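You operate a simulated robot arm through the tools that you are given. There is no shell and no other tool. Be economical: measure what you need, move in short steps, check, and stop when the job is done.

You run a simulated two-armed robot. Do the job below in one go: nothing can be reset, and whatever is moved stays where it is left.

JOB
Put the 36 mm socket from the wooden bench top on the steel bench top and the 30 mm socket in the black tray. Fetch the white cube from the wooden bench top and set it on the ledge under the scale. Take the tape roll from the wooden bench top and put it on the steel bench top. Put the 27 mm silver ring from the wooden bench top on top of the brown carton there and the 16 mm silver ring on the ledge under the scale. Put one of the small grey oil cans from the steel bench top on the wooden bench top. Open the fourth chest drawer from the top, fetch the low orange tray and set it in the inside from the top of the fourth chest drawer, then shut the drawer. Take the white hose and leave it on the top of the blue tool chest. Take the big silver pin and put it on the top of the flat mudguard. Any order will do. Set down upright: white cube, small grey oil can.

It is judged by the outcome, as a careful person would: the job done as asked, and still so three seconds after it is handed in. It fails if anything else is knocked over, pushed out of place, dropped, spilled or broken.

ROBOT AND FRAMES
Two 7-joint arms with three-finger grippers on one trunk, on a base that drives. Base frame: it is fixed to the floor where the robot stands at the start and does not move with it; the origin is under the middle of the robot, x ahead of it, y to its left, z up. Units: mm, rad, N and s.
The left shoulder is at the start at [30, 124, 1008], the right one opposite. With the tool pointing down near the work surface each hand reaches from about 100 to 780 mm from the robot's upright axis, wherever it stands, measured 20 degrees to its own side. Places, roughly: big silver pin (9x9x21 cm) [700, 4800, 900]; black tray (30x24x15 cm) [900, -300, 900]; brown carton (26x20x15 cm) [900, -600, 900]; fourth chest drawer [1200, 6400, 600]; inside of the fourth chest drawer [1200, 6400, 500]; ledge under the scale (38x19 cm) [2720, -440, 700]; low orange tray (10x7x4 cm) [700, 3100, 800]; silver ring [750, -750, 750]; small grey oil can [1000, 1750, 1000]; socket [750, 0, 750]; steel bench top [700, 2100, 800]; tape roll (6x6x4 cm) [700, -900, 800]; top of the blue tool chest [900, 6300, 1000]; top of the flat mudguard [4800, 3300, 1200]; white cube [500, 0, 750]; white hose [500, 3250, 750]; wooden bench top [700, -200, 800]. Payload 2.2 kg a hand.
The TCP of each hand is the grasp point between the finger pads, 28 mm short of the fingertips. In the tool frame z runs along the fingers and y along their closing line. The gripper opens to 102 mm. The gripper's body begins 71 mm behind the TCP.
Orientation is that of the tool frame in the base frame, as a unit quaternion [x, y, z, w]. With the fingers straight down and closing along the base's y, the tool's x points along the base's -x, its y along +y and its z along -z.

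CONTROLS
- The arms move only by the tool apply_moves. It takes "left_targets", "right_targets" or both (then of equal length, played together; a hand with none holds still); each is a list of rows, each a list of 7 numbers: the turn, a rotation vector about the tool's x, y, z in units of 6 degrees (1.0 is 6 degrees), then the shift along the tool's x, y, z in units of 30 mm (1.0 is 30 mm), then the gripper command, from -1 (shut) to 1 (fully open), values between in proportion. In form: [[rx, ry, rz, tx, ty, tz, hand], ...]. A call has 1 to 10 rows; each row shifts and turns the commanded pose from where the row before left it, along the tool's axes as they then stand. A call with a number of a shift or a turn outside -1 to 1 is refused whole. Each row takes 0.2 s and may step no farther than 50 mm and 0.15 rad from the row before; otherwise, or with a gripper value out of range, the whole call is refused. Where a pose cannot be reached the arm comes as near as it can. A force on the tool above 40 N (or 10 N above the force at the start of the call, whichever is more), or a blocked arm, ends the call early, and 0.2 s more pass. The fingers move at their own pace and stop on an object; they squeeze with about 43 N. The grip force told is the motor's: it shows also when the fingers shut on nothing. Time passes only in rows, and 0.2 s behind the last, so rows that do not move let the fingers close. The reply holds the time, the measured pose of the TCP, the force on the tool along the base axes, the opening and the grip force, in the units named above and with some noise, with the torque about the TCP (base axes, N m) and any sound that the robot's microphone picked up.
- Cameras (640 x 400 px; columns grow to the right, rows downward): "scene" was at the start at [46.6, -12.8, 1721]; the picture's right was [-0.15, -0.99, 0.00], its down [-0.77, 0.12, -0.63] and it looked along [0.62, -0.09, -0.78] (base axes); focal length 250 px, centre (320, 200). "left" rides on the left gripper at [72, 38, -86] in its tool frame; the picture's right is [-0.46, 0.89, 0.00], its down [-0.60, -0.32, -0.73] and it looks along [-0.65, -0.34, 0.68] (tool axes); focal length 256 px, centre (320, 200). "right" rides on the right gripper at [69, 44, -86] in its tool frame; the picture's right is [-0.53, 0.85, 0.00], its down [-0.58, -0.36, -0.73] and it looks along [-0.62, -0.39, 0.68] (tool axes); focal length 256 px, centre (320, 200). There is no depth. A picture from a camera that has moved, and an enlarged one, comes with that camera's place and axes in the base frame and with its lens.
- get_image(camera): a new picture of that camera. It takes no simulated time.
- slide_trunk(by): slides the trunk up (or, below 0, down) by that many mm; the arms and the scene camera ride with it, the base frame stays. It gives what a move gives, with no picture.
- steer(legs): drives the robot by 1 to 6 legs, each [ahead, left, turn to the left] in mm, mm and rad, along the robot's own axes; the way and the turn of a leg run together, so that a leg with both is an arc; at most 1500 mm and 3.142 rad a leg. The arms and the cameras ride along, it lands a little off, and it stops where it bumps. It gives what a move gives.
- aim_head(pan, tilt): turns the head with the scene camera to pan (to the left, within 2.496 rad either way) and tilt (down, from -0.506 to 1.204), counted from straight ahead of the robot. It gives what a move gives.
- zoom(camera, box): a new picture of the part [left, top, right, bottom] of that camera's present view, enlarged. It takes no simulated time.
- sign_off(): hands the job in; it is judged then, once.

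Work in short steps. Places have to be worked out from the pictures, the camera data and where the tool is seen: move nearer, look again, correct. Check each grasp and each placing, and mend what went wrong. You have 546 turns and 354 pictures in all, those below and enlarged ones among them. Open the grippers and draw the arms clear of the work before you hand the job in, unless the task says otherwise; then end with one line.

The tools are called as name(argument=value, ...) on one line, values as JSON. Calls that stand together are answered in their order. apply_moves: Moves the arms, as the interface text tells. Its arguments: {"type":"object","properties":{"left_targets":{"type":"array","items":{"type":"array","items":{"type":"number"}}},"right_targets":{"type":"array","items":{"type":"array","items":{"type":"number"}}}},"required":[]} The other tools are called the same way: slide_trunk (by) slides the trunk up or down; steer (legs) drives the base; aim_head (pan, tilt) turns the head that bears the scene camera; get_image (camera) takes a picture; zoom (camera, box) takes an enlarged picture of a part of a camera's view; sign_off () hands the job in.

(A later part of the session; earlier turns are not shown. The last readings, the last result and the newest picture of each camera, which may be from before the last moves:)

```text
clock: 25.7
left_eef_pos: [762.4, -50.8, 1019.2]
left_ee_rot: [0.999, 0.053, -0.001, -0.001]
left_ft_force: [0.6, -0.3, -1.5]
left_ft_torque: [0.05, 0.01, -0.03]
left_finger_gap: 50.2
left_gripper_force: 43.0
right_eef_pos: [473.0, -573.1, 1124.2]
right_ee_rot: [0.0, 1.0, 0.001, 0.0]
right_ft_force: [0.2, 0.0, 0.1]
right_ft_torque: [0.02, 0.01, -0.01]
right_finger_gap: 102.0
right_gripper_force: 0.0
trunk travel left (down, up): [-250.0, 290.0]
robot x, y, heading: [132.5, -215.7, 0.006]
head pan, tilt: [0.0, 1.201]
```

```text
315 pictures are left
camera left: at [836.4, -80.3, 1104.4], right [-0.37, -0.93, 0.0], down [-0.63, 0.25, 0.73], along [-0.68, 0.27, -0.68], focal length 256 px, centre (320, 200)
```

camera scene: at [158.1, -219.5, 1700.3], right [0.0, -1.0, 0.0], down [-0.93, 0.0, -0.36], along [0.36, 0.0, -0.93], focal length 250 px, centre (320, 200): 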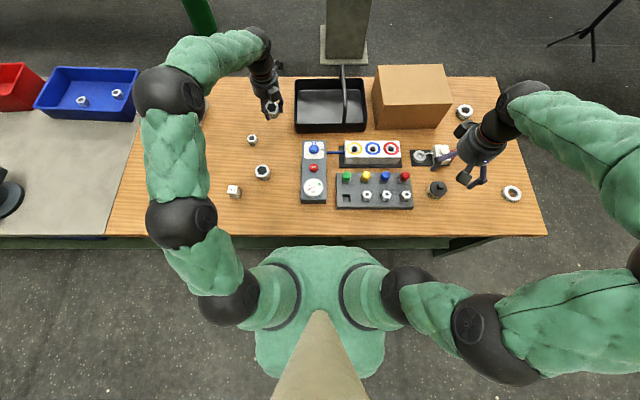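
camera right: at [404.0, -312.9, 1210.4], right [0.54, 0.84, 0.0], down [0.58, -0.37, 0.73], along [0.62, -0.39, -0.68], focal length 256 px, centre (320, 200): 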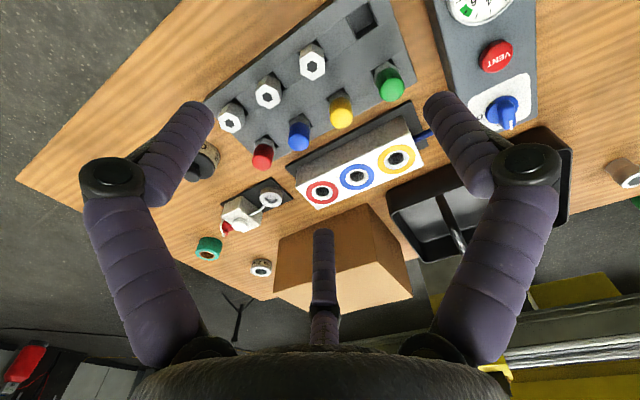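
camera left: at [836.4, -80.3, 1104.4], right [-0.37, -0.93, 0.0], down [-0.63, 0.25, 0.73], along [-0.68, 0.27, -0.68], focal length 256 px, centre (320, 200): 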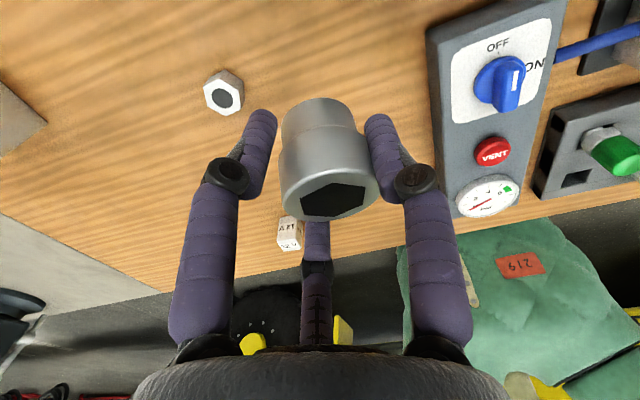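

The socket was gripped with the hand tilted, so I turn the wrist back to the original yaw so it will stand straight when set down.

apply_moves(left_targets=[[0, 0, -1, 0, 0, 0, -1], [0, 0, -1, 0, 0, 0, -1], [0, 0, -1, 0, 0, 0, -1], [0, 0, -1, 0, 0, 0, -1], [0, 0, -1, 0, 0, 0, -1], [0, 0, -1, 0, 0, 0, -1], [0, 0, -1, 0, 0, 0, -1], [0, 0, -1, 0, 0, 0, -1], [0, 0, -1, 0, 0, 0, -1], [0, 0, -1, 0, 0, 0, -1]])

apply_moves(left_targets=[[0, 0, -1, 0, 0, 0, -1], [0, 0, -1, 0, 0, 0, -1], [0, 0, -1, 0, 0, 0, -1], [0, 0, -1, 0, 0, 0, -1], [0, 0, -1, 0, 0, 0, -1], [0, 0, -1, 0, 0, 0, -1], [0, 0, -1, 0, 0, 0, -1], [0, 0, -1, 0, 0, 0, -1], [0, 0, -1, 0, 0, 0, -1], [0, 0, -1, 0, 0, 0, -1]])

apply_moves(left_targets=[[0, 0, -1, 0, 0, 0, -1], [0, 0, -1, 0, 0, 0, -1], [0, 0, -1, 0, 0, 0, -1], [0, 0, -1, 0, 0, 0, -1], [0, 0, -1, 0, 0, 0, -1], [0, 0, -1, 0, 0, 0, -1], [0, 0, -1, 0, 0, 0, -1], [0, 0, -1, 0, 0, 0, -1], [0, 0, -1, 0, 0, 0, -1]])

apply_moves(left_targets=[[0, -1, 0, -0.7, -0.7, -0.3, -1], [0, -1, 0, -0.7, -0.7, 0, -1], [0, -1, 0, -0.7, -0.7, 0, -1], [0, -1, 0, -0.7, -0.7, 0, -1], [0, 0, 0, -0.7, -0.7, 0.3, -1], [0, 0, 0, -0.7, -0.7, 0.3, -1], [0, 0, 0, -0.7, -0.7, 0.3, -1]])

get_image(camera="scene")

get_image(camera="left")

```text
clock: 27.9
left_eef_pos: [761.1, -49.3, 1019.6]
left_ee_rot: [0.839, 0.545, -0.001, 0.0]
left_ft_force: [1.1, 0.2, -2.0]
left_ft_torque: [0.02, 0.02, 0.0]
left_finger_gap: 49.5
left_gripper_force: 43.0
right_eef_pos: [472.2, -574.1, 1124.6]
right_ee_rot: [0.0, 1.0, -0.001, -0.002]
right_ft_force: [0.0, -0.3, 0.3]
right_ft_torque: [0.0, -0.03, 0.01]
right_finger_gap: 101.9
right_gripper_force: 0.0
trunk travel left (down, up): [-250.0, 290.0]
robot x, y, heading: [131.5, -218.3, -0.001]
head pan, tilt: [0.0, 1.201]
```

```text
clock: 30.1
left_eef_pos: [762.0, -49.3, 1019.1]
left_ee_rot: [0.453, 0.892, 0.001, 0.0]
left_ft_force: [0.9, 0.3, -1.9]
left_ft_torque: [-0.03, 0.0, 0.02]
left_finger_gap: 49.4
left_gripper_force: 42.9
right_eef_pos: [472.3, -573.6, 1124.2]
right_ee_rot: [0.0, 1.0, 0.0, 0.0]
right_ft_force: [0.6, -0.4, 0.3]
right_ft_torque: [0.02, -0.01, 0.02]
right_finger_gap: 101.9
right_gripper_force: 0.0
trunk travel left (down, up): [-250.0, 290.0]
robot x, y, heading: [129.7, -215.9, 0.005]
head pan, tilt: [0.0, 1.201]
```

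```text
clock: 32.1
left_eef_pos: [761.1, -49.5, 1018.8]
left_ee_rot: [-0.001, 1.0, 0.0, 0.001]
left_ft_force: [0.1, 0.5, -2.2]
left_ft_torque: [0.01, 0.0, 0.01]
left_finger_gap: 49.6
left_gripper_force: 43.2
right_eef_pos: [471.8, -573.0, 1123.2]
right_ee_rot: [0.0, 1.0, 0.0, 0.0]
right_ft_force: [-0.7, 0.2, 1.3]
right_ft_torque: [-0.01, 0.01, 0.02]
right_finger_gap: 102.0
right_gripper_force: 0.0
trunk travel left (down, up): [-250.0, 290.0]
robot x, y, heading: [133.9, -217.4, -0.002]
head pan, tilt: [0.0, 1.201]
```

```text
clock: 33.7
left_eef_pos: [915.7, -197.1, 1040.8]
left_ee_rot: [0.0, 0.978, 0.0, 0.207]
left_ft_force: [0.8, -0.4, -1.4]
left_ft_torque: [0.04, 0.03, -0.02]
left_finger_gap: 49.3
left_gripper_force: 43.1
right_eef_pos: [473.4, -573.9, 1123.4]
right_ee_rot: [0.0, 1.0, 0.0, 0.0]
right_ft_force: [-0.1, -0.2, -0.6]
right_ft_torque: [0.01, 0.02, 0.0]
right_finger_gap: 102.1
right_gripper_force: 0.2
trunk travel left (down, up): [-250.0, 290.0]
robot x, y, heading: [126.7, -215.8, 0.003]
head pan, tilt: [0.0, 1.201]
```

```text
314 pictures are left
camera scene: at [159.6, -219.1, 1700.2], right [0.0, -1.0, 0.0], down [-0.93, 0.0, -0.36], along [0.36, 0.0, -0.93], focal length 250 px, centre (320, 200)
```

scene: 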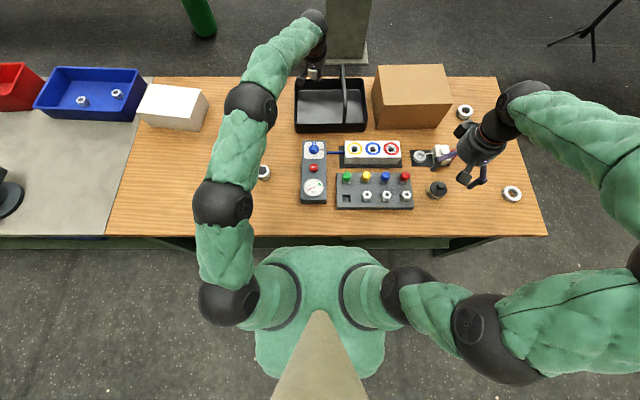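

```text
313 pictures are left
camera left: at [812.3, -159.0, 1090.0], right [0.42, 0.89, 0.19], down [0.26, -0.32, 0.91], along [0.87, -0.34, -0.36], focal length 256 px, centre (320, 200)
```

left: 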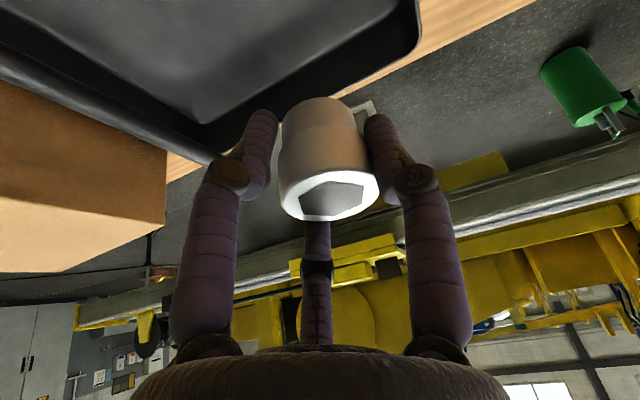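

Tray floor spans roughly x 850–1050, y −120 to −300 on this side of the handle. I lower the socket toward [916,−205].

apply_moves(left_targets=[[0, 0, 0, 0.39, -0.05, 0.88, -1], [0, 0, 0, 0.39, -0.05, 0.88, -1], [0, 0, 0, 0.39, -0.05, 0.88, -1], [0, 0, 0, 0.39, -0.05, 0.88, -1], [0, 0, 0, 0.39, -0.05, 0.88, -1]])

get_image(camera="left")

zoom(camera="scene", box=[270, 50, 390, 140])

```text
clock: 34.9
left_eef_pos: [912.4, -202.0, 897.5]
left_ee_rot: [0.0, 0.978, 0.0, 0.208]
left_ft_force: [0.8, 1.3, -0.5]
left_ft_torque: [-0.01, 0.06, 0.0]
left_finger_gap: 49.2
left_gripper_force: 43.1
right_eef_pos: [471.9, -573.4, 1124.0]
right_ee_rot: [0.001, 1.0, 0.0, -0.001]
right_ft_force: [0.8, -0.2, -0.2]
right_ft_torque: [0.04, 0.01, -0.03]
right_finger_gap: 102.2
right_gripper_force: 0.1
trunk travel left (down, up): [-250.0, 290.0]
robot x, y, heading: [131.6, -214.9, 0.001]
head pan, tilt: [0.0, 1.201]
```

```text
312 pictures are left
camera left: at [811.0, -164.1, 946.2], right [0.42, 0.89, 0.19], down [0.25, -0.32, 0.91], along [0.87, -0.34, -0.36], focal length 256 px, centre (320, 200)
```

left: 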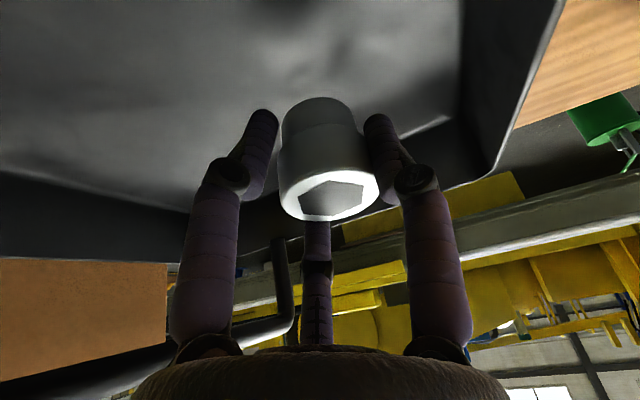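

```text
4.44 times, centred on (330, 95) of scene
camera zoom: at [158.8, -218.1, 1700.2], right [0.0, -1.0, 0.0], down [-0.93, 0.0, -0.36], along [0.36, 0.0, -0.93], focal length 1109 px, centre (276, 667)
```

zoom: 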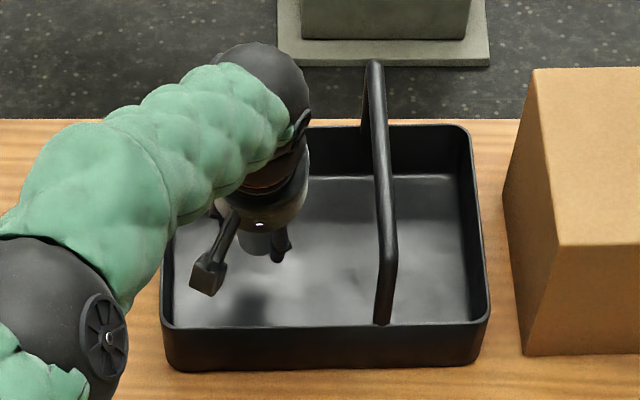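

Well inside the tray. I lower gently to the floor in small steps.

apply_moves(left_targets=[[0, 0, 0, 0.13, 0, 0.3, -1], [0, 0, 0, 0.13, 0, 0.3, -1], [0, 0, 0, 0.07, 0, 0.15, -1]])

```text
clock: 35.7
left_eef_pos: [911.8, -202.6, 872.3]
left_ee_rot: [0.0, 0.978, 0.001, 0.208]
left_ft_force: [-0.1, 0.0, -2.1]
left_ft_torque: [0.02, 0.03, -0.01]
left_finger_gap: 49.0
left_gripper_force: 43.0
right_eef_pos: [472.5, -573.1, 1124.5]
right_ee_rot: [-0.001, 1.0, 0.0, 0.0]
right_ft_force: [0.3, 0.7, 0.0]
right_ft_torque: [-0.02, 0.03, -0.01]
right_finger_gap: 102.2
right_gripper_force: 0.1
trunk travel left (down, up): [-250.0, 290.0]
robot x, y, heading: [131.0, -217.8, -0.001]
head pan, tilt: [0.0, 1.201]
```

apply_moves(left_targets=[[0, 0, 0, 0.07, 0, 0.15, -1], [0, 0, 0, 0.07, 0, 0.15, -1]])

```text
clock: 36.3
left_eef_pos: [912.8, -203.2, 865.4]
left_ee_rot: [0.0, 0.978, 0.0, 0.209]
left_ft_force: [-0.2, 0.8, 2.0]
left_ft_torque: [0.01, 0.07, -0.02]
left_finger_gap: 49.2
left_gripper_force: 42.9
right_eef_pos: [471.2, -573.7, 1123.7]
right_ee_rot: [0.0, 1.0, 0.0, 0.0]
right_ft_force: [0.1, 0.7, -0.6]
right_ft_torque: [0.01, -0.01, -0.04]
right_finger_gap: 101.8
right_gripper_force: 0.0
trunk travel left (down, up): [-250.0, 290.0]
robot x, y, heading: [130.4, -215.3, 0.002]
head pan, tilt: [0.0, 1.201]
```

Weight has come off the hand: contact. A touch lower, open part way and lift out.

apply_moves(left_targets=[[0, 0, 0, 0.03, 0, 0.07, -1], [0, 0, 0, 0, 0, 0, 0.4], [0, 0, 0, 0, 0, 0, 0.4], [0, 0, 0, -0.39, 0, -0.88, 0.4], [0, 0, 0, -0.39, 0, -0.88, 0.4], [0, 0, 0, -0.39, 0, -0.88, 0.4], [0, 0, 0, -0.39, 0, -0.88, 0.4], [0, 0, 0, -0.39, 0, -0.88, 0.4], [0, 0, 0, -0.39, 0, -0.88, 0.4]])

get_image(camera="left")

```text
clock: 38.3
left_eef_pos: [913.0, -205.1, 1034.8]
left_ee_rot: [-0.001, 0.978, 0.001, 0.207]
left_ft_force: [0.0, -0.3, -0.5]
left_ft_torque: [-0.02, -0.01, 0.0]
left_finger_gap: 71.2
left_gripper_force: 0.0
right_eef_pos: [471.3, -573.6, 1124.4]
right_ee_rot: [0.0, 1.0, 0.001, 0.0]
right_ft_force: [-0.2, 0.3, 0.5]
right_ft_torque: [0.01, -0.02, 0.06]
right_finger_gap: 101.9
right_gripper_force: 0.1
trunk travel left (down, up): [-250.0, 290.0]
robot x, y, heading: [131.7, -212.9, 0.001]
head pan, tilt: [0.0, 1.201]
```

```text
310 pictures are left
camera left: at [810.4, -166.1, 1082.7], right [0.42, 0.89, 0.19], down [0.26, -0.32, 0.91], along [0.87, -0.34, -0.36], focal length 256 px, centre (320, 200)
```

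left: 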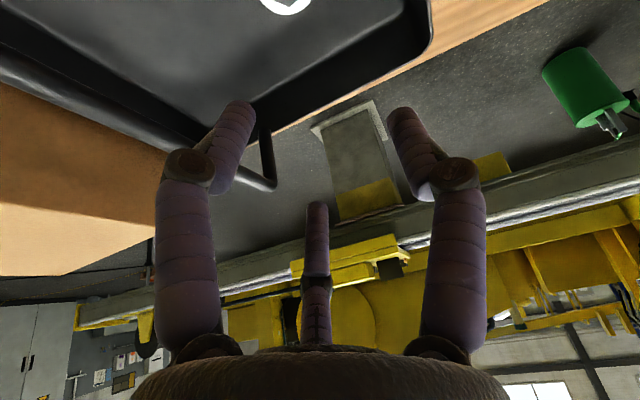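

30 mm socket is in the tray. I retract the left arm up and drive 400 mm right for the 27 mm ring and the carton.

apply_moves(left_targets=[[0, 0, 0, 0, 0, -1, 0.4], [0, 0, 0, 0, 0, -1, 0.4], [0, 1, 0, 0.7, 0.2, -0.6, 0.4], [0, 1, 0, 0.9, 0.2, -0.6, 0.4], [0, 1, 0, 0.9, 0.2, -0.6, 0.4], [0, 1, 0, 0.9, 0.2, -0.5, 0.4], [0, 0, 0, 1, 0.2, 0, 0.4], [0, 0, 0, 1, 0.2, 0, 0.4], [0, 0, 0, 1, 0.2, 0, 0.4], [0, 0, 0, 1, 0.2, 0, 0.4]])

steer(legs=[[0, -400, 0]])

get_image(camera="scene")

get_image(camera="right")

```text
clock: 40.5
left_eef_pos: [651.0, -156.8, 1130.8]
left_ee_rot: [0.0, 1.0, 0.0, 0.0]
left_ft_force: [-0.1, 0.3, -0.1]
left_ft_torque: [0.02, -0.03, -0.02]
left_finger_gap: 71.6
left_gripper_force: 0.1
right_eef_pos: [470.9, -572.8, 1123.9]
right_ee_rot: [-0.001, 1.0, 0.0, -0.001]
right_ft_force: [-1.0, -0.2, 0.4]
right_ft_torque: [0.01, 0.02, 0.0]
right_finger_gap: 102.3
right_gripper_force: 0.0
trunk travel left (down, up): [-250.0, 290.0]
robot x, y, heading: [133.8, -218.4, -0.001]
head pan, tilt: [0.0, 1.201]
```

```text
clock: 42.9
left_eef_pos: [655.4, -537.0, 1131.3]
left_ee_rot: [-0.003, 1.0, 0.0, 0.001]
left_ft_force: [-0.6, -0.6, 0.2]
left_ft_torque: [0.0, -0.01, 0.02]
left_finger_gap: 71.3
left_gripper_force: 0.1
right_eef_pos: [474.1, -954.9, 1123.5]
right_ee_rot: [-0.003, 1.0, 0.001, 0.0]
right_ft_force: [0.4, -0.5, -0.2]
right_ft_torque: [0.0, 0.02, -0.02]
right_finger_gap: 102.2
right_gripper_force: 0.0
trunk travel left (down, up): [-250.0, 290.0]
robot x, y, heading: [129.7, -600.4, 0.003]
head pan, tilt: [0.0, 1.201]
```

```text
309 pictures are left
camera scene: at [158.9, -601.8, 1700.3], right [0.0, -1.0, 0.0], down [-0.93, 0.0, -0.36], along [0.36, 0.0, -0.93], focal length 250 px, centre (320, 200)
```

scene: 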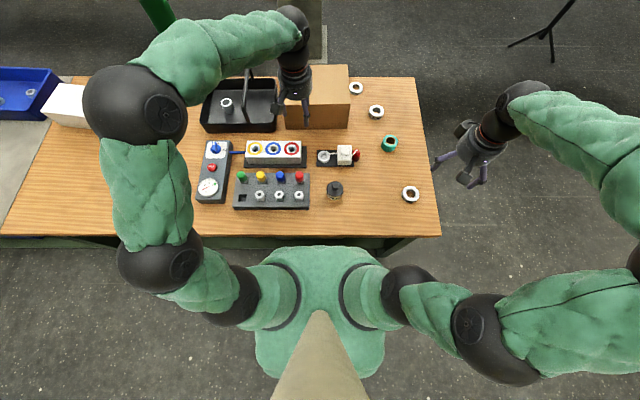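

```text
308 pictures are left
camera right: at [405.8, -910.7, 1210.5], right [0.53, 0.85, 0.0], down [0.58, -0.36, 0.73], along [0.62, -0.39, -0.68], focal length 256 px, centre (320, 200)
```

right: 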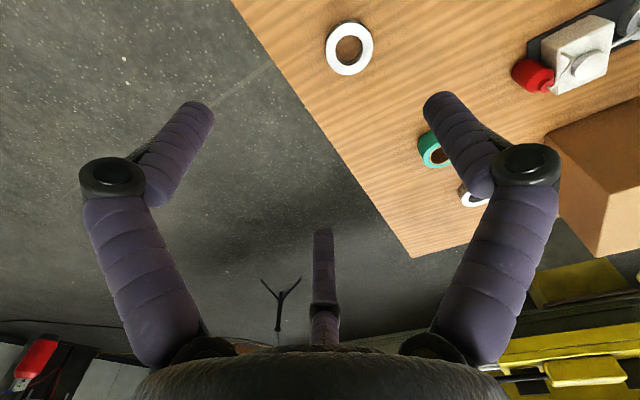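

Now three rings and the green tape roll are visible; zoom to read them.

zoom(camera="scene", box=[340, 75, 430, 130])

zoom(camera="scene", box=[370, 125, 450, 210])

```text
7.11 times, centred on (385, 102) of scene
camera zoom: at [158.9, -601.8, 1700.3], right [0.0, -1.0, 0.0], down [-0.93, 0.0, -0.36], along [0.36, 0.0, -0.93], focal length 1775 px, centre (-142, 893)
```

zoom: 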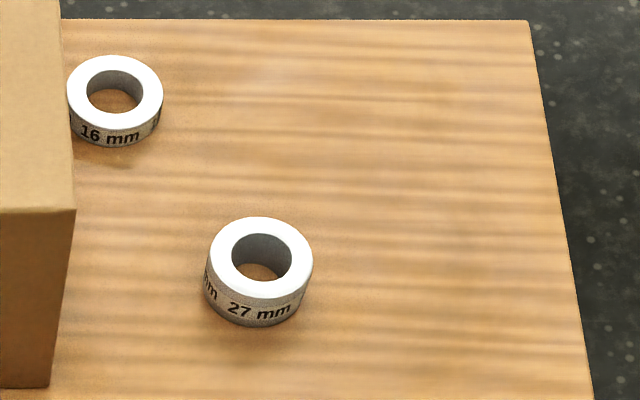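

```text
4.71 times, centred on (410, 168) of scene
camera zoom: at [158.9, -601.8, 1700.3], right [0.0, -1.0, 0.0], down [-0.93, 0.0, -0.36], along [0.36, 0.0, -0.93], focal length 1175 px, centre (-104, 353)
```

zoom: 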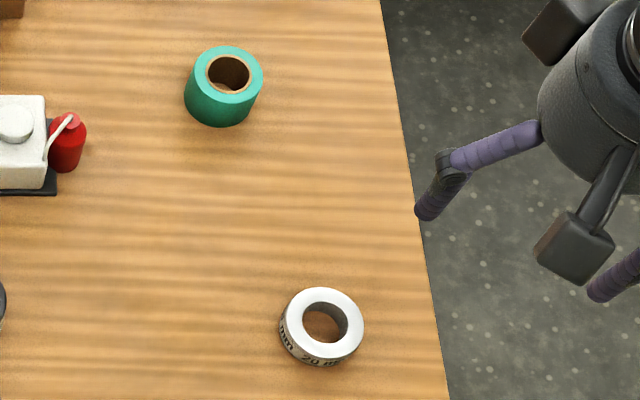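

Rings found: 27 mm at ≈[899,−846], 16 mm at ≈[1027,−764], tape at ≈[729,−878]. I bring the right hand, tilted forward, over the 27 mm ring.

apply_moves(right_targets=[[0, -1, 0, -0.6, 0.3, 0, 1], [0, -1, 0, -0.6, 0.3, 0.2, 1], [0, -1, 0, -0.6, 0.3, 0.2, 1], [0, -1, 0, -0.6, 0.3, 0.2, 1], [0, 0, 0, -0.9, 0.4, 0.9, 1], [0, 0, 0, -0.9, 0.4, 0.9, 1], [0, 0, 0, -0.9, 0.4, 0.9, 1], [0, 0, 0, -0.9, 0.4, 0.9, 1], [0, 0, 0, -0.9, 0.4, 0.9, 1], [0, 0, 0, -0.9, 0.4, 0.9, 1]])

get_image(camera="right")

```text
clock: 45.1
left_eef_pos: [656.2, -536.5, 1129.7]
left_ee_rot: [-0.001, 1.0, 0.0, 0.0]
left_ft_force: [0.4, 0.4, -0.6]
left_ft_torque: [0.01, 0.06, 0.02]
left_finger_gap: 71.5
left_gripper_force: 0.0
right_eef_pos: [764.4, -843.9, 1032.4]
right_ee_rot: [-0.001, 0.978, 0.0, 0.207]
right_ft_force: [-0.6, 0.2, -0.3]
right_ft_torque: [-0.02, 0.05, -0.01]
right_finger_gap: 101.8
right_gripper_force: 0.0
trunk travel left (down, up): [-250.0, 290.0]
robot x, y, heading: [132.4, -602.1, 0.007]
head pan, tilt: [0.0, 1.201]
```

```text
305 pictures are left
camera right: at [667.3, -799.5, 1083.9], right [0.48, 0.85, 0.22], down [0.23, -0.36, 0.9], along [0.84, -0.39, -0.37], focal length 256 px, centre (320, 200)
```

right: 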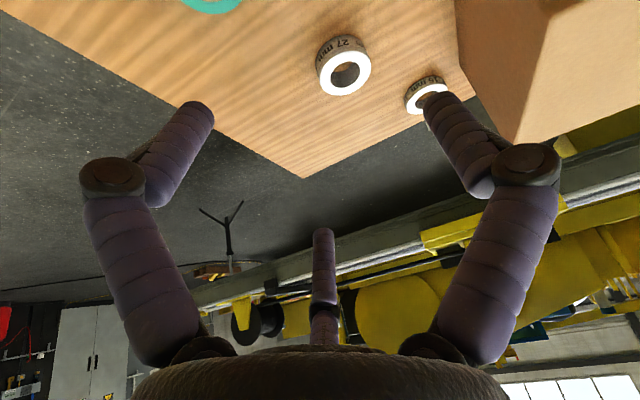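

apply_moves(right_targets=[[0, 0, 0, -0.345, 0.02, 0.985, 1], [0, 0, 0, -0.345, 0.02, 0.985, 1], [0, 0, 0, -0.345, 0.02, 0.985, 1], [0, 0, 0, -0.345, 0.02, 0.985, 1], [0, 0, 0, -0.345, 0.02, 0.985, 1], [0, 0, 0, -0.345, 0.02, 0.985, 1]])

get_image(camera="right")

```text
clock: 46.5
left_eef_pos: [656.4, -537.6, 1130.1]
left_ee_rot: [-0.001, 1.0, -0.001, 0.0]
left_ft_force: [0.1, 0.4, -0.2]
left_ft_torque: [0.0, 0.04, 0.0]
left_finger_gap: 71.3
left_gripper_force: 0.0
right_eef_pos: [892.6, -842.2, 900.5]
right_ee_rot: [-0.002, 0.978, 0.0, 0.208]
right_ft_force: [0.9, 0.1, -1.1]
right_ft_torque: [0.03, 0.02, 0.02]
right_finger_gap: 101.8
right_gripper_force: 0.1
trunk travel left (down, up): [-250.0, 290.0]
robot x, y, heading: [134.0, -600.5, 0.009]
head pan, tilt: [0.0, 1.201]
```

```text
304 pictures are left
camera right: at [795.2, -796.4, 950.6], right [0.48, 0.85, 0.22], down [0.23, -0.36, 0.9], along [0.84, -0.39, -0.37], focal length 256 px, centre (320, 200)
```

right: 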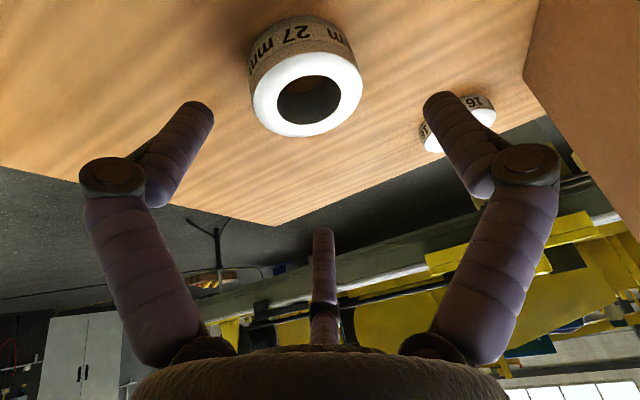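

Ring centred near [890,−835]; I lower around it to TCP z≈860 and close.

apply_moves(right_targets=[[0, 0, 0, 0.32, 0.12, 0.59, 1], [0, 0, 0, 0.32, 0.12, 0.59, 1], [0, 0, 0, 0, 0, 0, -1], [0, 0, 0, 0, 0, 0, -1], [0, 0, 0, 0, 0, 0, -1]])

get_image(camera="right")

```text
clock: 47.7
left_eef_pos: [654.4, -535.7, 1131.3]
left_ee_rot: [-0.002, 1.0, -0.001, 0.0]
left_ft_force: [0.0, -0.2, 0.2]
left_ft_torque: [0.01, 0.02, -0.01]
left_finger_gap: 71.4
left_gripper_force: 0.0
right_eef_pos: [889.3, -832.4, 861.1]
right_ee_rot: [-0.002, 0.978, 0.001, 0.208]
right_ft_force: [-1.7, 1.5, 5.8]
right_ft_torque: [0.03, 0.21, -0.05]
right_finger_gap: 19.9
right_gripper_force: 42.8
trunk travel left (down, up): [-250.0, 290.0]
robot x, y, heading: [132.1, -596.8, 0.003]
head pan, tilt: [0.0, 1.201]
```

```text
303 pictures are left
camera right: at [791.3, -788.5, 911.5], right [0.48, 0.85, 0.22], down [0.23, -0.36, 0.9], along [0.84, -0.39, -0.37], focal length 256 px, centre (320, 200)
```

right: 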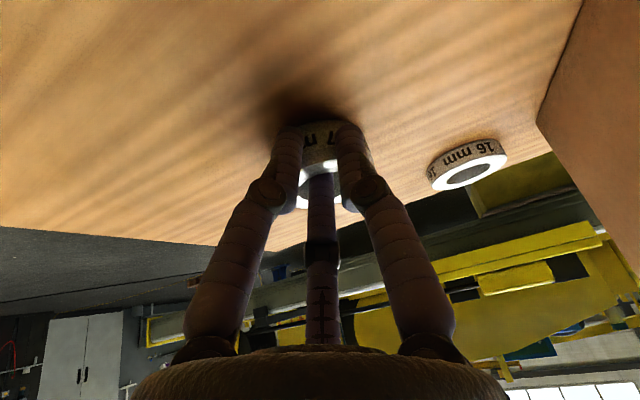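

Gap of 20 mm means I caught only the near edge. I open and look again.

apply_moves(right_targets=[[0, 0, 0, 0, 0, 0, 1], [0, 0, 0, 0, 0, 0, 1], [0, 0, 0, -0.2, 0, -0.4, 1]])

get_image(camera="right")

zoom(camera="scene", box=[330, 70, 430, 140])

```text
clock: 48.5
left_eef_pos: [654.9, -537.3, 1130.8]
left_ee_rot: [-0.002, 1.0, -0.001, 0.0]
left_ft_force: [0.0, -0.5, -0.6]
left_ft_torque: [0.0, -0.05, -0.03]
left_finger_gap: 71.6
left_gripper_force: 0.1
right_eef_pos: [889.7, -831.8, 873.5]
right_ee_rot: [-0.003, 0.978, 0.001, 0.208]
right_ft_force: [-0.2, 0.6, -1.3]
right_ft_torque: [-0.02, 0.03, 0.01]
right_finger_gap: 102.0
right_gripper_force: 0.1
trunk travel left (down, up): [-250.0, 290.0]
robot x, y, heading: [134.0, -603.2, 0.003]
head pan, tilt: [0.0, 1.201]
```

```text
302 pictures are left
camera right: at [792.3, -788.4, 923.9], right [0.48, 0.85, 0.22], down [0.23, -0.36, 0.9], along [0.84, -0.39, -0.37], focal length 256 px, centre (320, 200)
```

right: 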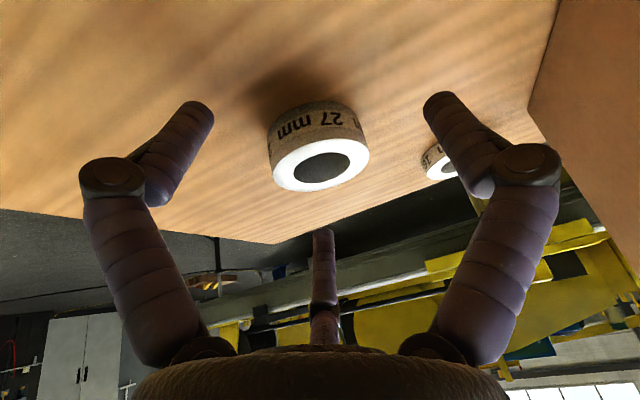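

```text
5.71 times, centred on (380, 105) of scene
camera zoom: at [158.5, -600.3, 1700.3], right [0.0, -1.0, 0.0], down [-0.93, 0.0, -0.36], along [0.36, 0.0, -0.93], focal length 1426 px, centre (-23, 743)
```

zoom: 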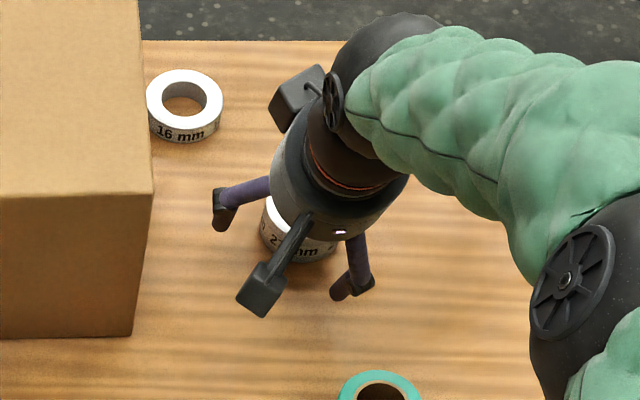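

The ring centre is at about [911,−836]; I move forward 21 mm, down, and close again.

apply_moves(right_targets=[[0, 0, 0, -0.45, -0.13, 0.71, 1], [0, 0, 0, 0, 0, 0, 1]])

get_image(camera="right")

```text
clock: 49.1
left_eef_pos: [655.1, -537.3, 1131.5]
left_ee_rot: [-0.002, 1.0, 0.0, 0.0]
left_ft_force: [-0.9, -0.2, 0.5]
left_ft_torque: [0.0, -0.04, 0.0]
left_finger_gap: 71.3
left_gripper_force: 0.0
right_eef_pos: [912.3, -839.7, 858.3]
right_ee_rot: [-0.002, 0.978, 0.001, 0.208]
right_ft_force: [-0.6, -0.2, -0.1]
right_ft_torque: [0.01, -0.01, 0.02]
right_finger_gap: 102.0
right_gripper_force: 0.0
trunk travel left (down, up): [-250.0, 290.0]
robot x, y, heading: [128.6, -598.6, 0.008]
head pan, tilt: [0.0, 1.201]
```

```text
300 pictures are left
camera right: at [814.0, -793.8, 909.5], right [0.48, 0.85, 0.22], down [0.23, -0.36, 0.9], along [0.84, -0.39, -0.37], focal length 256 px, centre (320, 200)
```

right: 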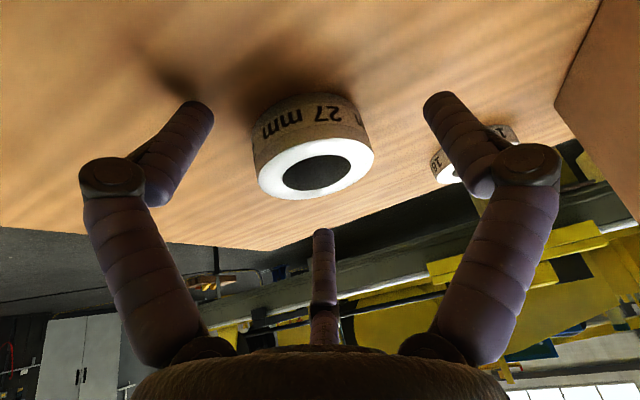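

Aligned now with the fingertip point (318,150). Closing.

apply_moves(right_targets=[[0, 0, 0, 0, 0, 0, -1], [0, 0, 0, 0, 0, 0, -1], [0, 0, 0, 0, 0, 0, -1], [0, 0, 0, -0.2, 0, -0.45, -1]])

get_image(camera="right")

```text
clock: 50.1
left_eef_pos: [655.3, -536.4, 1131.0]
left_ee_rot: [-0.003, 1.0, 0.0, 0.0]
left_ft_force: [-0.5, 0.1, 0.5]
left_ft_torque: [-0.02, -0.02, -0.01]
left_finger_gap: 71.5
left_gripper_force: 0.1
right_eef_pos: [912.6, -838.0, 872.4]
right_ee_rot: [-0.002, 0.978, 0.001, 0.207]
right_ft_force: [0.7, 0.3, -3.6]
right_ft_torque: [0.02, 0.11, 0.02]
right_finger_gap: 18.8
right_gripper_force: 43.1
trunk travel left (down, up): [-250.0, 290.0]
robot x, y, heading: [129.1, -602.3, 0.007]
head pan, tilt: [0.0, 1.201]
```

```text
299 pictures are left
camera right: at [814.5, -793.3, 923.9], right [0.48, 0.85, 0.22], down [0.23, -0.36, 0.9], along [0.84, -0.39, -0.37], focal length 256 px, centre (320, 200)
```

right: 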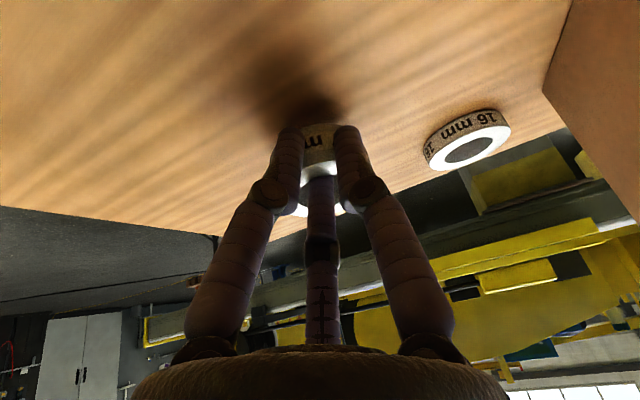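

zoom(camera="scene", box=[330, 70, 430, 140])

zoom(camera="right", box=[250, 100, 400, 230])

```text
5.71 times, centred on (380, 105) of scene
camera zoom: at [158.8, -600.5, 1700.2], right [0.0, -1.0, 0.0], down [-0.93, 0.0, -0.36], along [0.36, 0.0, -0.93], focal length 1426 px, centre (-23, 743)
```

zoom: 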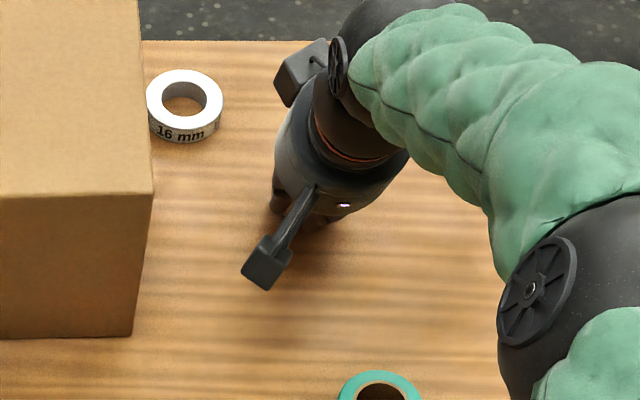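

```text
3.08 times, centred on (325, 165) of right
camera zoom: at [814.5, -793.3, 923.9], right [0.48, 0.85, 0.22], down [0.23, -0.36, 0.9], along [0.84, -0.39, -0.37], focal length 788 px, centre (305, 308)
```

zoom: 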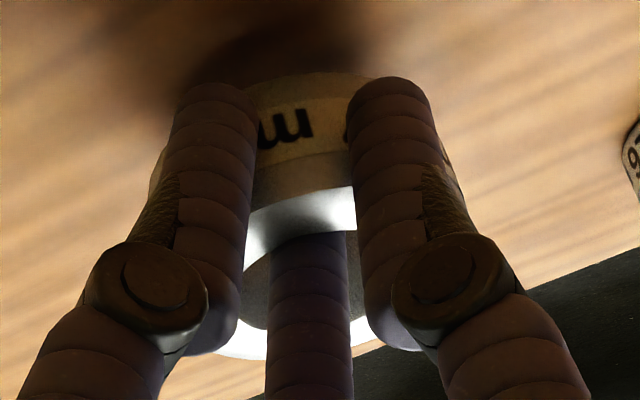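

The three finger tips look to be pinching the ring's near wall. I lift a little more and look from the scene camera.

apply_moves(right_targets=[[0, 0, 0, -0.39, 0, -0.88, -1], [0, 0, 0, -0.39, 0, -0.88, -1], [0, 0, 0, -0.39, 0, -0.88, -1], [0, 0, 0, -0.39, 0, -0.88, -1], [0, 0, 0, -0.39, 0, -0.88, -1]])

get_image(camera="right")

zoom(camera="scene", box=[330, 50, 430, 140])

```text
clock: 51.3
left_eef_pos: [655.6, -536.6, 1131.3]
left_ee_rot: [-0.003, 1.0, 0.0, 0.0]
left_ft_force: [-0.6, 0.2, 0.3]
left_ft_torque: [-0.04, -0.01, 0.0]
left_finger_gap: 71.3
left_gripper_force: 0.0
right_eef_pos: [910.9, -838.1, 1014.2]
right_ee_rot: [-0.002, 0.978, 0.001, 0.208]
right_ft_force: [0.0, 0.2, -4.8]
right_ft_torque: [0.03, 0.1, -0.01]
right_finger_gap: 18.7
right_gripper_force: 42.2
trunk travel left (down, up): [-250.0, 290.0]
robot x, y, heading: [130.7, -600.3, 0.008]
head pan, tilt: [0.0, 1.201]
```

```text
296 pictures are left
camera right: at [812.5, -794.6, 1066.1], right [0.48, 0.85, 0.22], down [0.23, -0.36, 0.9], along [0.84, -0.39, -0.37], focal length 256 px, centre (320, 200)
```

right: 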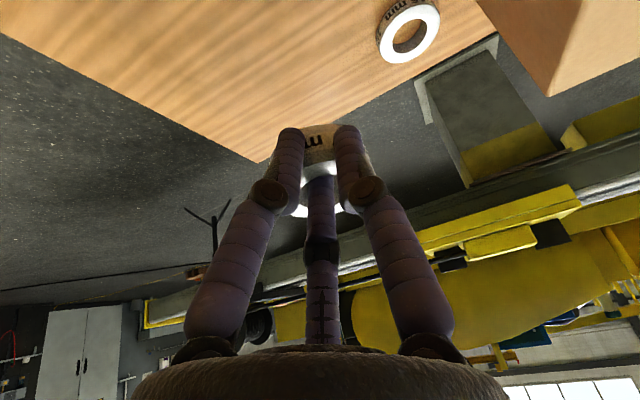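

```text
4.44 times, centred on (380, 95) of scene
camera zoom: at [158.8, -600.3, 1700.3], right [0.0, -1.0, 0.0], down [-0.93, 0.0, -0.36], along [0.36, 0.0, -0.93], focal length 1109 px, centre (53, 667)
```

zoom: 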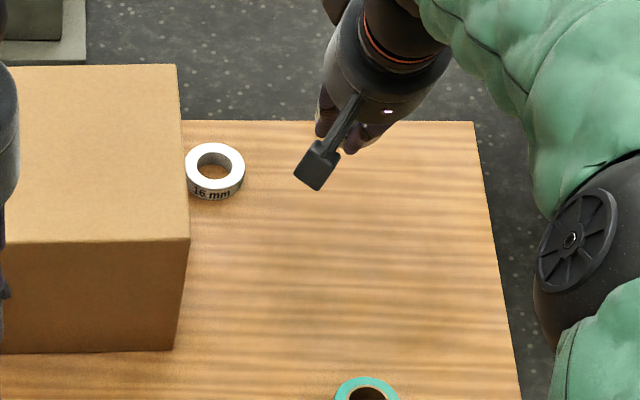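

The ring is firmly held. I raise it, move the left hand out of the way, then carry the ring over the carton top (top z≈974, centre ≈[915,−585]).

apply_moves(left_targets=[[0, 0, 0, 0.5, 0.95, -0.5, 0.4], [0, 0, 0, 0.5, 0.95, -0.5, 0.4], [0, 0, 0, 0.5, 0.95, -0.5, 0.4], [0, 0, 0, 0.5, 0.95, 0, 0.4], [0, 0, 0, 0, 0.95, 0, 0.4], [0, 0, 0, 0, 0.95, 0, 0.4], [0, 0, 0, 0, 0.95, 0, 0.4], [0, 0, 0, 0, 0.95, 0, 0.4]], right_targets=[[0, 0, 0, -0.4, 0, -0.92, -1], [0, 0, 0, -0.4, 0, -0.92, -1], [0, 0, 0, 0, 0, 0, -1], [0, 0, 0, 0.09, 0.92, -0.04, -1], [0, 0, 0, 0.09, 0.92, -0.04, -1], [0, 0, 0, 0.09, 0.92, -0.04, -1], [0, 0, 0, 0.09, 0.92, -0.04, -1], [0, 0, 0, 0.09, 0.92, -0.04, -1]])

apply_moves(right_targets=[[0, 0, 0, 0.09, 0.92, -0.04, -1], [0, 0, 0, 0.09, 0.92, -0.04, -1], [0, 0, 0, 0.09, 0.92, -0.04, -1], [0, 0, 0, 0.09, 0.92, -0.04, -1]])

get_image(camera="right")

get_image(camera="scene")

```text
clock: 53.1
left_eef_pos: [594.0, -308.2, 1173.9]
left_ee_rot: [-0.001, 1.0, 0.0, 0.0]
left_ft_force: [-0.4, 0.9, -0.5]
left_ft_torque: [-0.05, -0.02, -0.02]
left_finger_gap: 71.4
left_gripper_force: 0.3
right_eef_pos: [890.3, -699.7, 1077.5]
right_ee_rot: [-0.002, 0.978, 0.0, 0.207]
right_ft_force: [-0.4, -0.3, -3.5]
right_ft_torque: [0.04, 0.14, -0.05]
right_finger_gap: 18.2
right_gripper_force: 42.9
trunk travel left (down, up): [-250.0, 290.0]
robot x, y, heading: [134.5, -594.7, 0.004]
head pan, tilt: [0.0, 1.201]
```

```text
clock: 54.1
left_eef_pos: [595.9, -309.2, 1173.5]
left_ee_rot: [-0.001, 1.0, 0.0, 0.001]
left_ft_force: [-0.9, -0.1, 0.4]
left_ft_torque: [0.0, -0.01, 0.02]
left_finger_gap: 71.5
left_gripper_force: 0.0
right_eef_pos: [879.8, -589.0, 1076.4]
right_ee_rot: [-0.002, 0.978, 0.0, 0.207]
right_ft_force: [0.1, -0.1, -3.8]
right_ft_torque: [0.06, 0.18, 0.0]
right_finger_gap: 18.2
right_gripper_force: 42.9
trunk travel left (down, up): [-250.0, 290.0]
robot x, y, heading: [132.7, -602.0, 0.004]
head pan, tilt: [0.0, 1.201]
```

```text
294 pictures are left
camera right: at [782.6, -543.5, 1127.1], right [0.48, 0.85, 0.22], down [0.23, -0.36, 0.9], along [0.84, -0.39, -0.37], focal length 256 px, centre (320, 200)
```

right: 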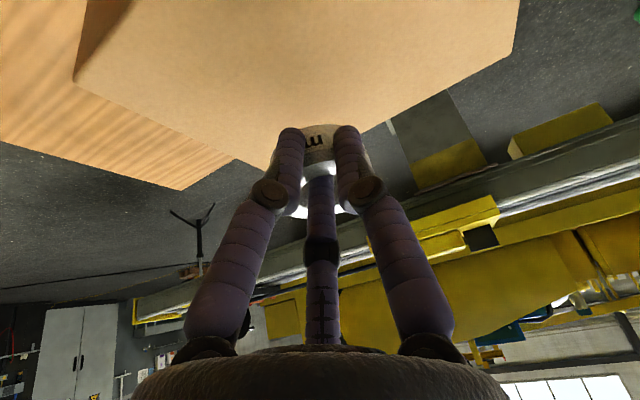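

```text
293 pictures are left
camera scene: at [159.5, -599.6, 1700.2], right [0.0, -1.0, 0.0], down [-0.93, 0.0, -0.36], along [0.36, 0.0, -0.93], focal length 250 px, centre (320, 200)
```

scene: 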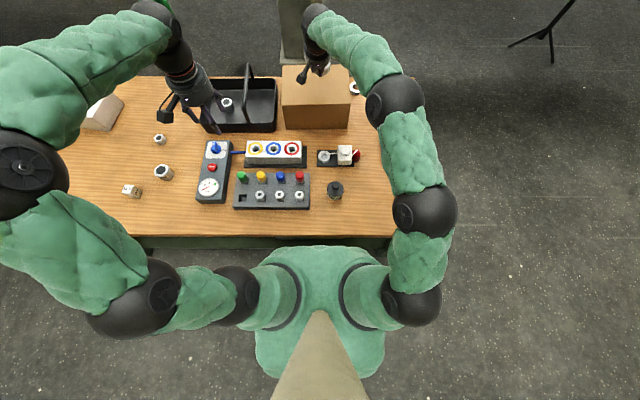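

apply_moves(right_targets=[[0, 0, 0, 0.23, 0, 0.5, -1], [0, 0, 0, 0.23, 0, 0.5, -1], [0, 0, 0, 0.23, 0, 0.5, -1], [0, 0, 0, 0.1, 0, 0.23, -1]])

get_image(camera="right")

```text
clock: 55.1
left_eef_pos: [596.3, -309.1, 1174.3]
left_ee_rot: [-0.003, 1.0, 0.0, 0.0]
left_ft_force: [0.2, 0.0, 0.2]
left_ft_torque: [0.03, -0.01, -0.01]
left_finger_gap: 71.8
left_gripper_force: 0.2
right_eef_pos: [880.3, -588.9, 1019.9]
right_ee_rot: [-0.002, 0.978, 0.001, 0.207]
right_ft_force: [0.4, 0.2, -3.5]
right_ft_torque: [0.02, 0.16, -0.03]
right_finger_gap: 18.1
right_gripper_force: 42.9
trunk travel left (down, up): [-250.0, 290.0]
robot x, y, heading: [129.5, -598.9, 0.002]
head pan, tilt: [0.0, 1.201]
```

```text
292 pictures are left
camera right: at [781.8, -544.5, 1070.5], right [0.48, 0.85, 0.22], down [0.23, -0.36, 0.9], along [0.84, -0.39, -0.37], focal length 256 px, centre (320, 200)
```

right: 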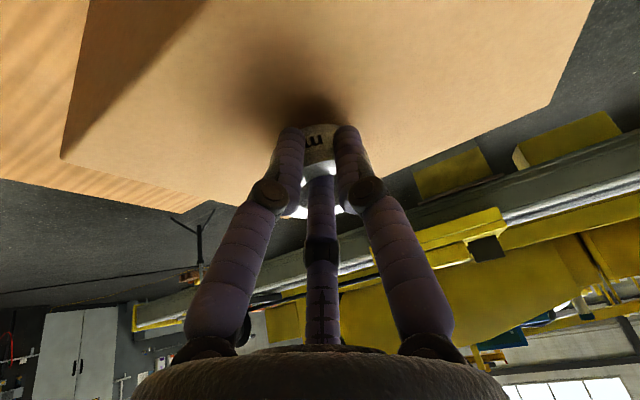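

Close to the carton. Small steps down until the weight comes off.

apply_moves(right_targets=[[0, 0, 0, 0.04, 0, 0.1, -1], [0, 0, 0, 0.04, 0, 0.1, -1], [0, 0, 0, 0.04, 0, 0.1, -1]])

```text
clock: 55.9
left_eef_pos: [595.2, -308.9, 1173.6]
left_ee_rot: [-0.003, 1.0, 0.001, 0.0]
left_ft_force: [0.0, -0.4, 0.1]
left_ft_torque: [0.0, -0.01, 0.0]
left_finger_gap: 71.4
left_gripper_force: 0.0
right_eef_pos: [880.8, -589.9, 1009.4]
right_ee_rot: [-0.002, 0.978, 0.0, 0.207]
right_ft_force: [-0.2, 0.5, -2.5]
right_ft_torque: [0.07, 0.14, 0.0]
right_finger_gap: 17.7
right_gripper_force: 42.6
trunk travel left (down, up): [-250.0, 290.0]
robot x, y, heading: [134.1, -602.8, 0.002]
head pan, tilt: [0.0, 1.201]
```

apply_moves(right_targets=[[0, 0, 0, 0.03, 0, 0.06, -1], [0, 0, 0, 0.03, 0, 0.06, -1]])

```text
clock: 56.5
left_eef_pos: [593.9, -309.5, 1174.6]
left_ee_rot: [-0.003, 1.0, 0.0, 0.002]
left_ft_force: [-0.4, -0.3, -0.1]
left_ft_torque: [0.02, -0.01, -0.03]
left_finger_gap: 71.5
left_gripper_force: 0.0
right_eef_pos: [879.4, -589.7, 1009.7]
right_ee_rot: [-0.003, 0.978, 0.002, 0.21]
right_ft_force: [-5.7, -0.1, 10.3]
right_ft_torque: [-0.03, 0.26, 0.0]
right_finger_gap: 17.7
right_gripper_force: 43.0
trunk travel left (down, up): [-250.0, 290.0]
robot x, y, heading: [131.1, -597.7, 0.006]
head pan, tilt: [0.0, 1.201]
```

Contact. I open just part way, then back out along the fingers.

apply_moves(right_targets=[[0, 0, 0, 0, 0, 0, -0.35], [0, 0, 0, 0, 0, 0, -0.35], [0, 0, 0, 0, 0, 0, -0.35]])

get_image(camera="right")

```text
clock: 57.3
left_eef_pos: [595.3, -309.3, 1175.3]
left_ee_rot: [-0.002, 1.0, 0.0, 0.001]
left_ft_force: [0.3, 0.2, -0.8]
left_ft_torque: [-0.02, 0.03, -0.04]
left_finger_gap: 71.5
left_gripper_force: 0.1
right_eef_pos: [879.4, -590.1, 1005.9]
right_ee_rot: [-0.001, 0.978, 0.001, 0.208]
right_ft_force: [1.0, 0.5, 0.7]
right_ft_torque: [0.01, 0.0, 0.02]
right_finger_gap: 32.6
right_gripper_force: 0.0
trunk travel left (down, up): [-250.0, 290.0]
robot x, y, heading: [131.1, -599.5, 0.004]
head pan, tilt: [0.0, 1.201]
```

```text
291 pictures are left
camera right: at [782.2, -545.2, 1057.1], right [0.48, 0.85, 0.22], down [0.23, -0.36, 0.9], along [0.84, -0.39, -0.37], focal length 256 px, centre (320, 200)
```

right: 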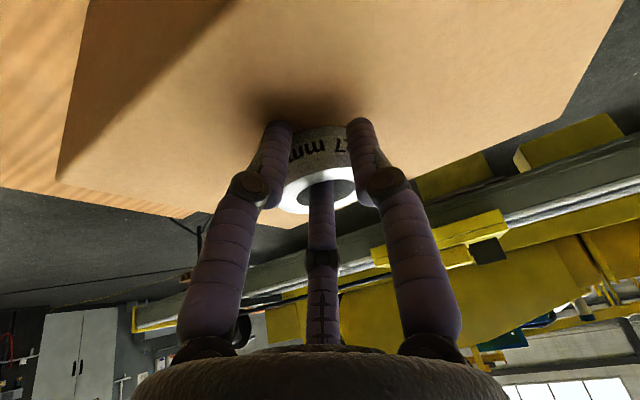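

apply_moves(right_targets=[[0, 0, 0, 0, 0, -0.5, -0.35], [0, 0, 0, 0, 0, -0.8, -0.35], [0, 0, 0, 0, 0, -1, -0.35], [0, 0, 0, -0.2, 0, -1, 0.5], [0, 0, 0, 0, 0, -1, 1]])

get_image(camera="right")

```text
clock: 58.5
left_eef_pos: [595.4, -310.2, 1176.1]
left_ee_rot: [-0.003, 1.0, 0.0, 0.0]
left_ft_force: [-0.4, 0.6, 0.0]
left_ft_torque: [0.01, 0.01, 0.03]
left_finger_gap: 71.1
left_gripper_force: 0.0
right_eef_pos: [831.9, -585.6, 1126.9]
right_ee_rot: [-0.003, 0.978, 0.001, 0.207]
right_ft_force: [0.3, 0.0, 0.0]
right_ft_torque: [-0.01, 0.01, 0.01]
right_finger_gap: 102.2
right_gripper_force: 0.0
trunk travel left (down, up): [-250.0, 290.0]
robot x, y, heading: [132.9, -597.9, 0.003]
head pan, tilt: [0.0, 1.201]
```

```text
290 pictures are left
camera right: at [734.1, -542.0, 1177.4], right [0.48, 0.85, 0.22], down [0.23, -0.36, 0.9], along [0.84, -0.39, -0.37], focal length 256 px, centre (320, 200)
```

right: 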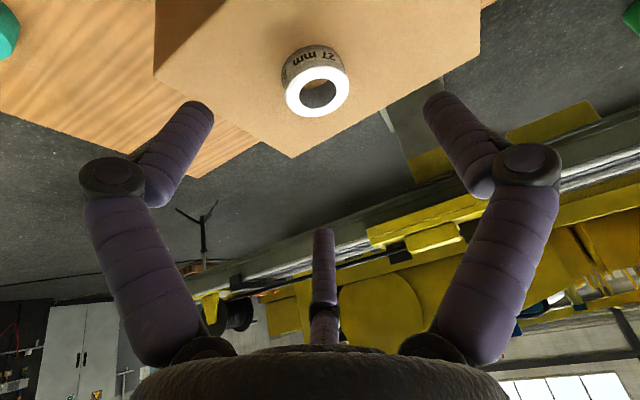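

The 27 mm ring sits on the carton. The tilted hand's far finger rides high (bench is really z≈807), so for the tape I use a vertical hand over ≈[739,−883].

apply_moves(right_targets=[[0, 1, 0, 0.3, -1, -0.3, 1], [0, 1, 0, 0.3, -1, -0.2, 1], [0, 1, 0, 0.3, -1, 0, 1], [0, 1, 0, 0.3, -1, 0, 1], [0, 0, 0, 0.3, -1, 0, 1], [0, 0, 0, 0.3, -1, 0, 1], [0, 0, 0, 0.3, -1, 0, 1], [0, 0, 0, 0.3, -1, 0.4, 1], [0, 0, 0, 0.3, -1, 0.9, 1], [0, 0, 0, 0.3, -0.9, 0.9, 1]])

get_image(camera="right")

```text
clock: 60.7
left_eef_pos: [596.1, -311.4, 1174.6]
left_ee_rot: [-0.002, 1.0, 0.0, 0.0]
left_ft_force: [0.0, -0.8, 0.5]
left_ft_torque: [0.03, -0.01, -0.01]
left_finger_gap: 71.2
left_gripper_force: 0.0
right_eef_pos: [740.1, -887.3, 1065.1]
right_ee_rot: [-0.003, 1.0, 0.0, 0.0]
right_ft_force: [-0.8, 0.1, 0.8]
right_ft_torque: [0.04, -0.03, -0.03]
right_finger_gap: 102.3
right_gripper_force: 0.2
trunk travel left (down, up): [-250.0, 290.0]
robot x, y, heading: [132.0, -599.1, 0.009]
head pan, tilt: [0.0, 1.201]
```

```text
289 pictures are left
camera right: at [670.0, -843.0, 1151.2], right [0.53, 0.85, 0.0], down [0.58, -0.36, 0.73], along [0.62, -0.39, -0.68], focal length 256 px, centre (320, 200)
```

right: 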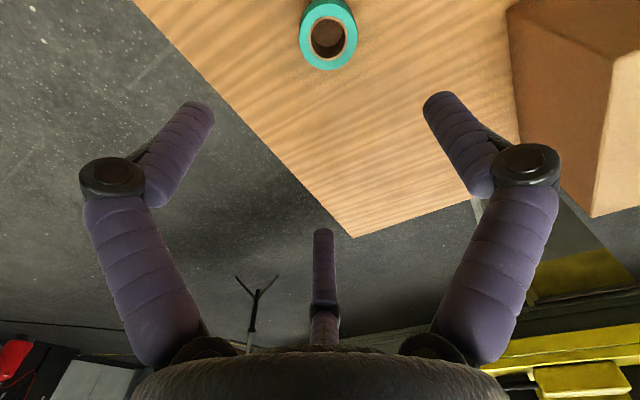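

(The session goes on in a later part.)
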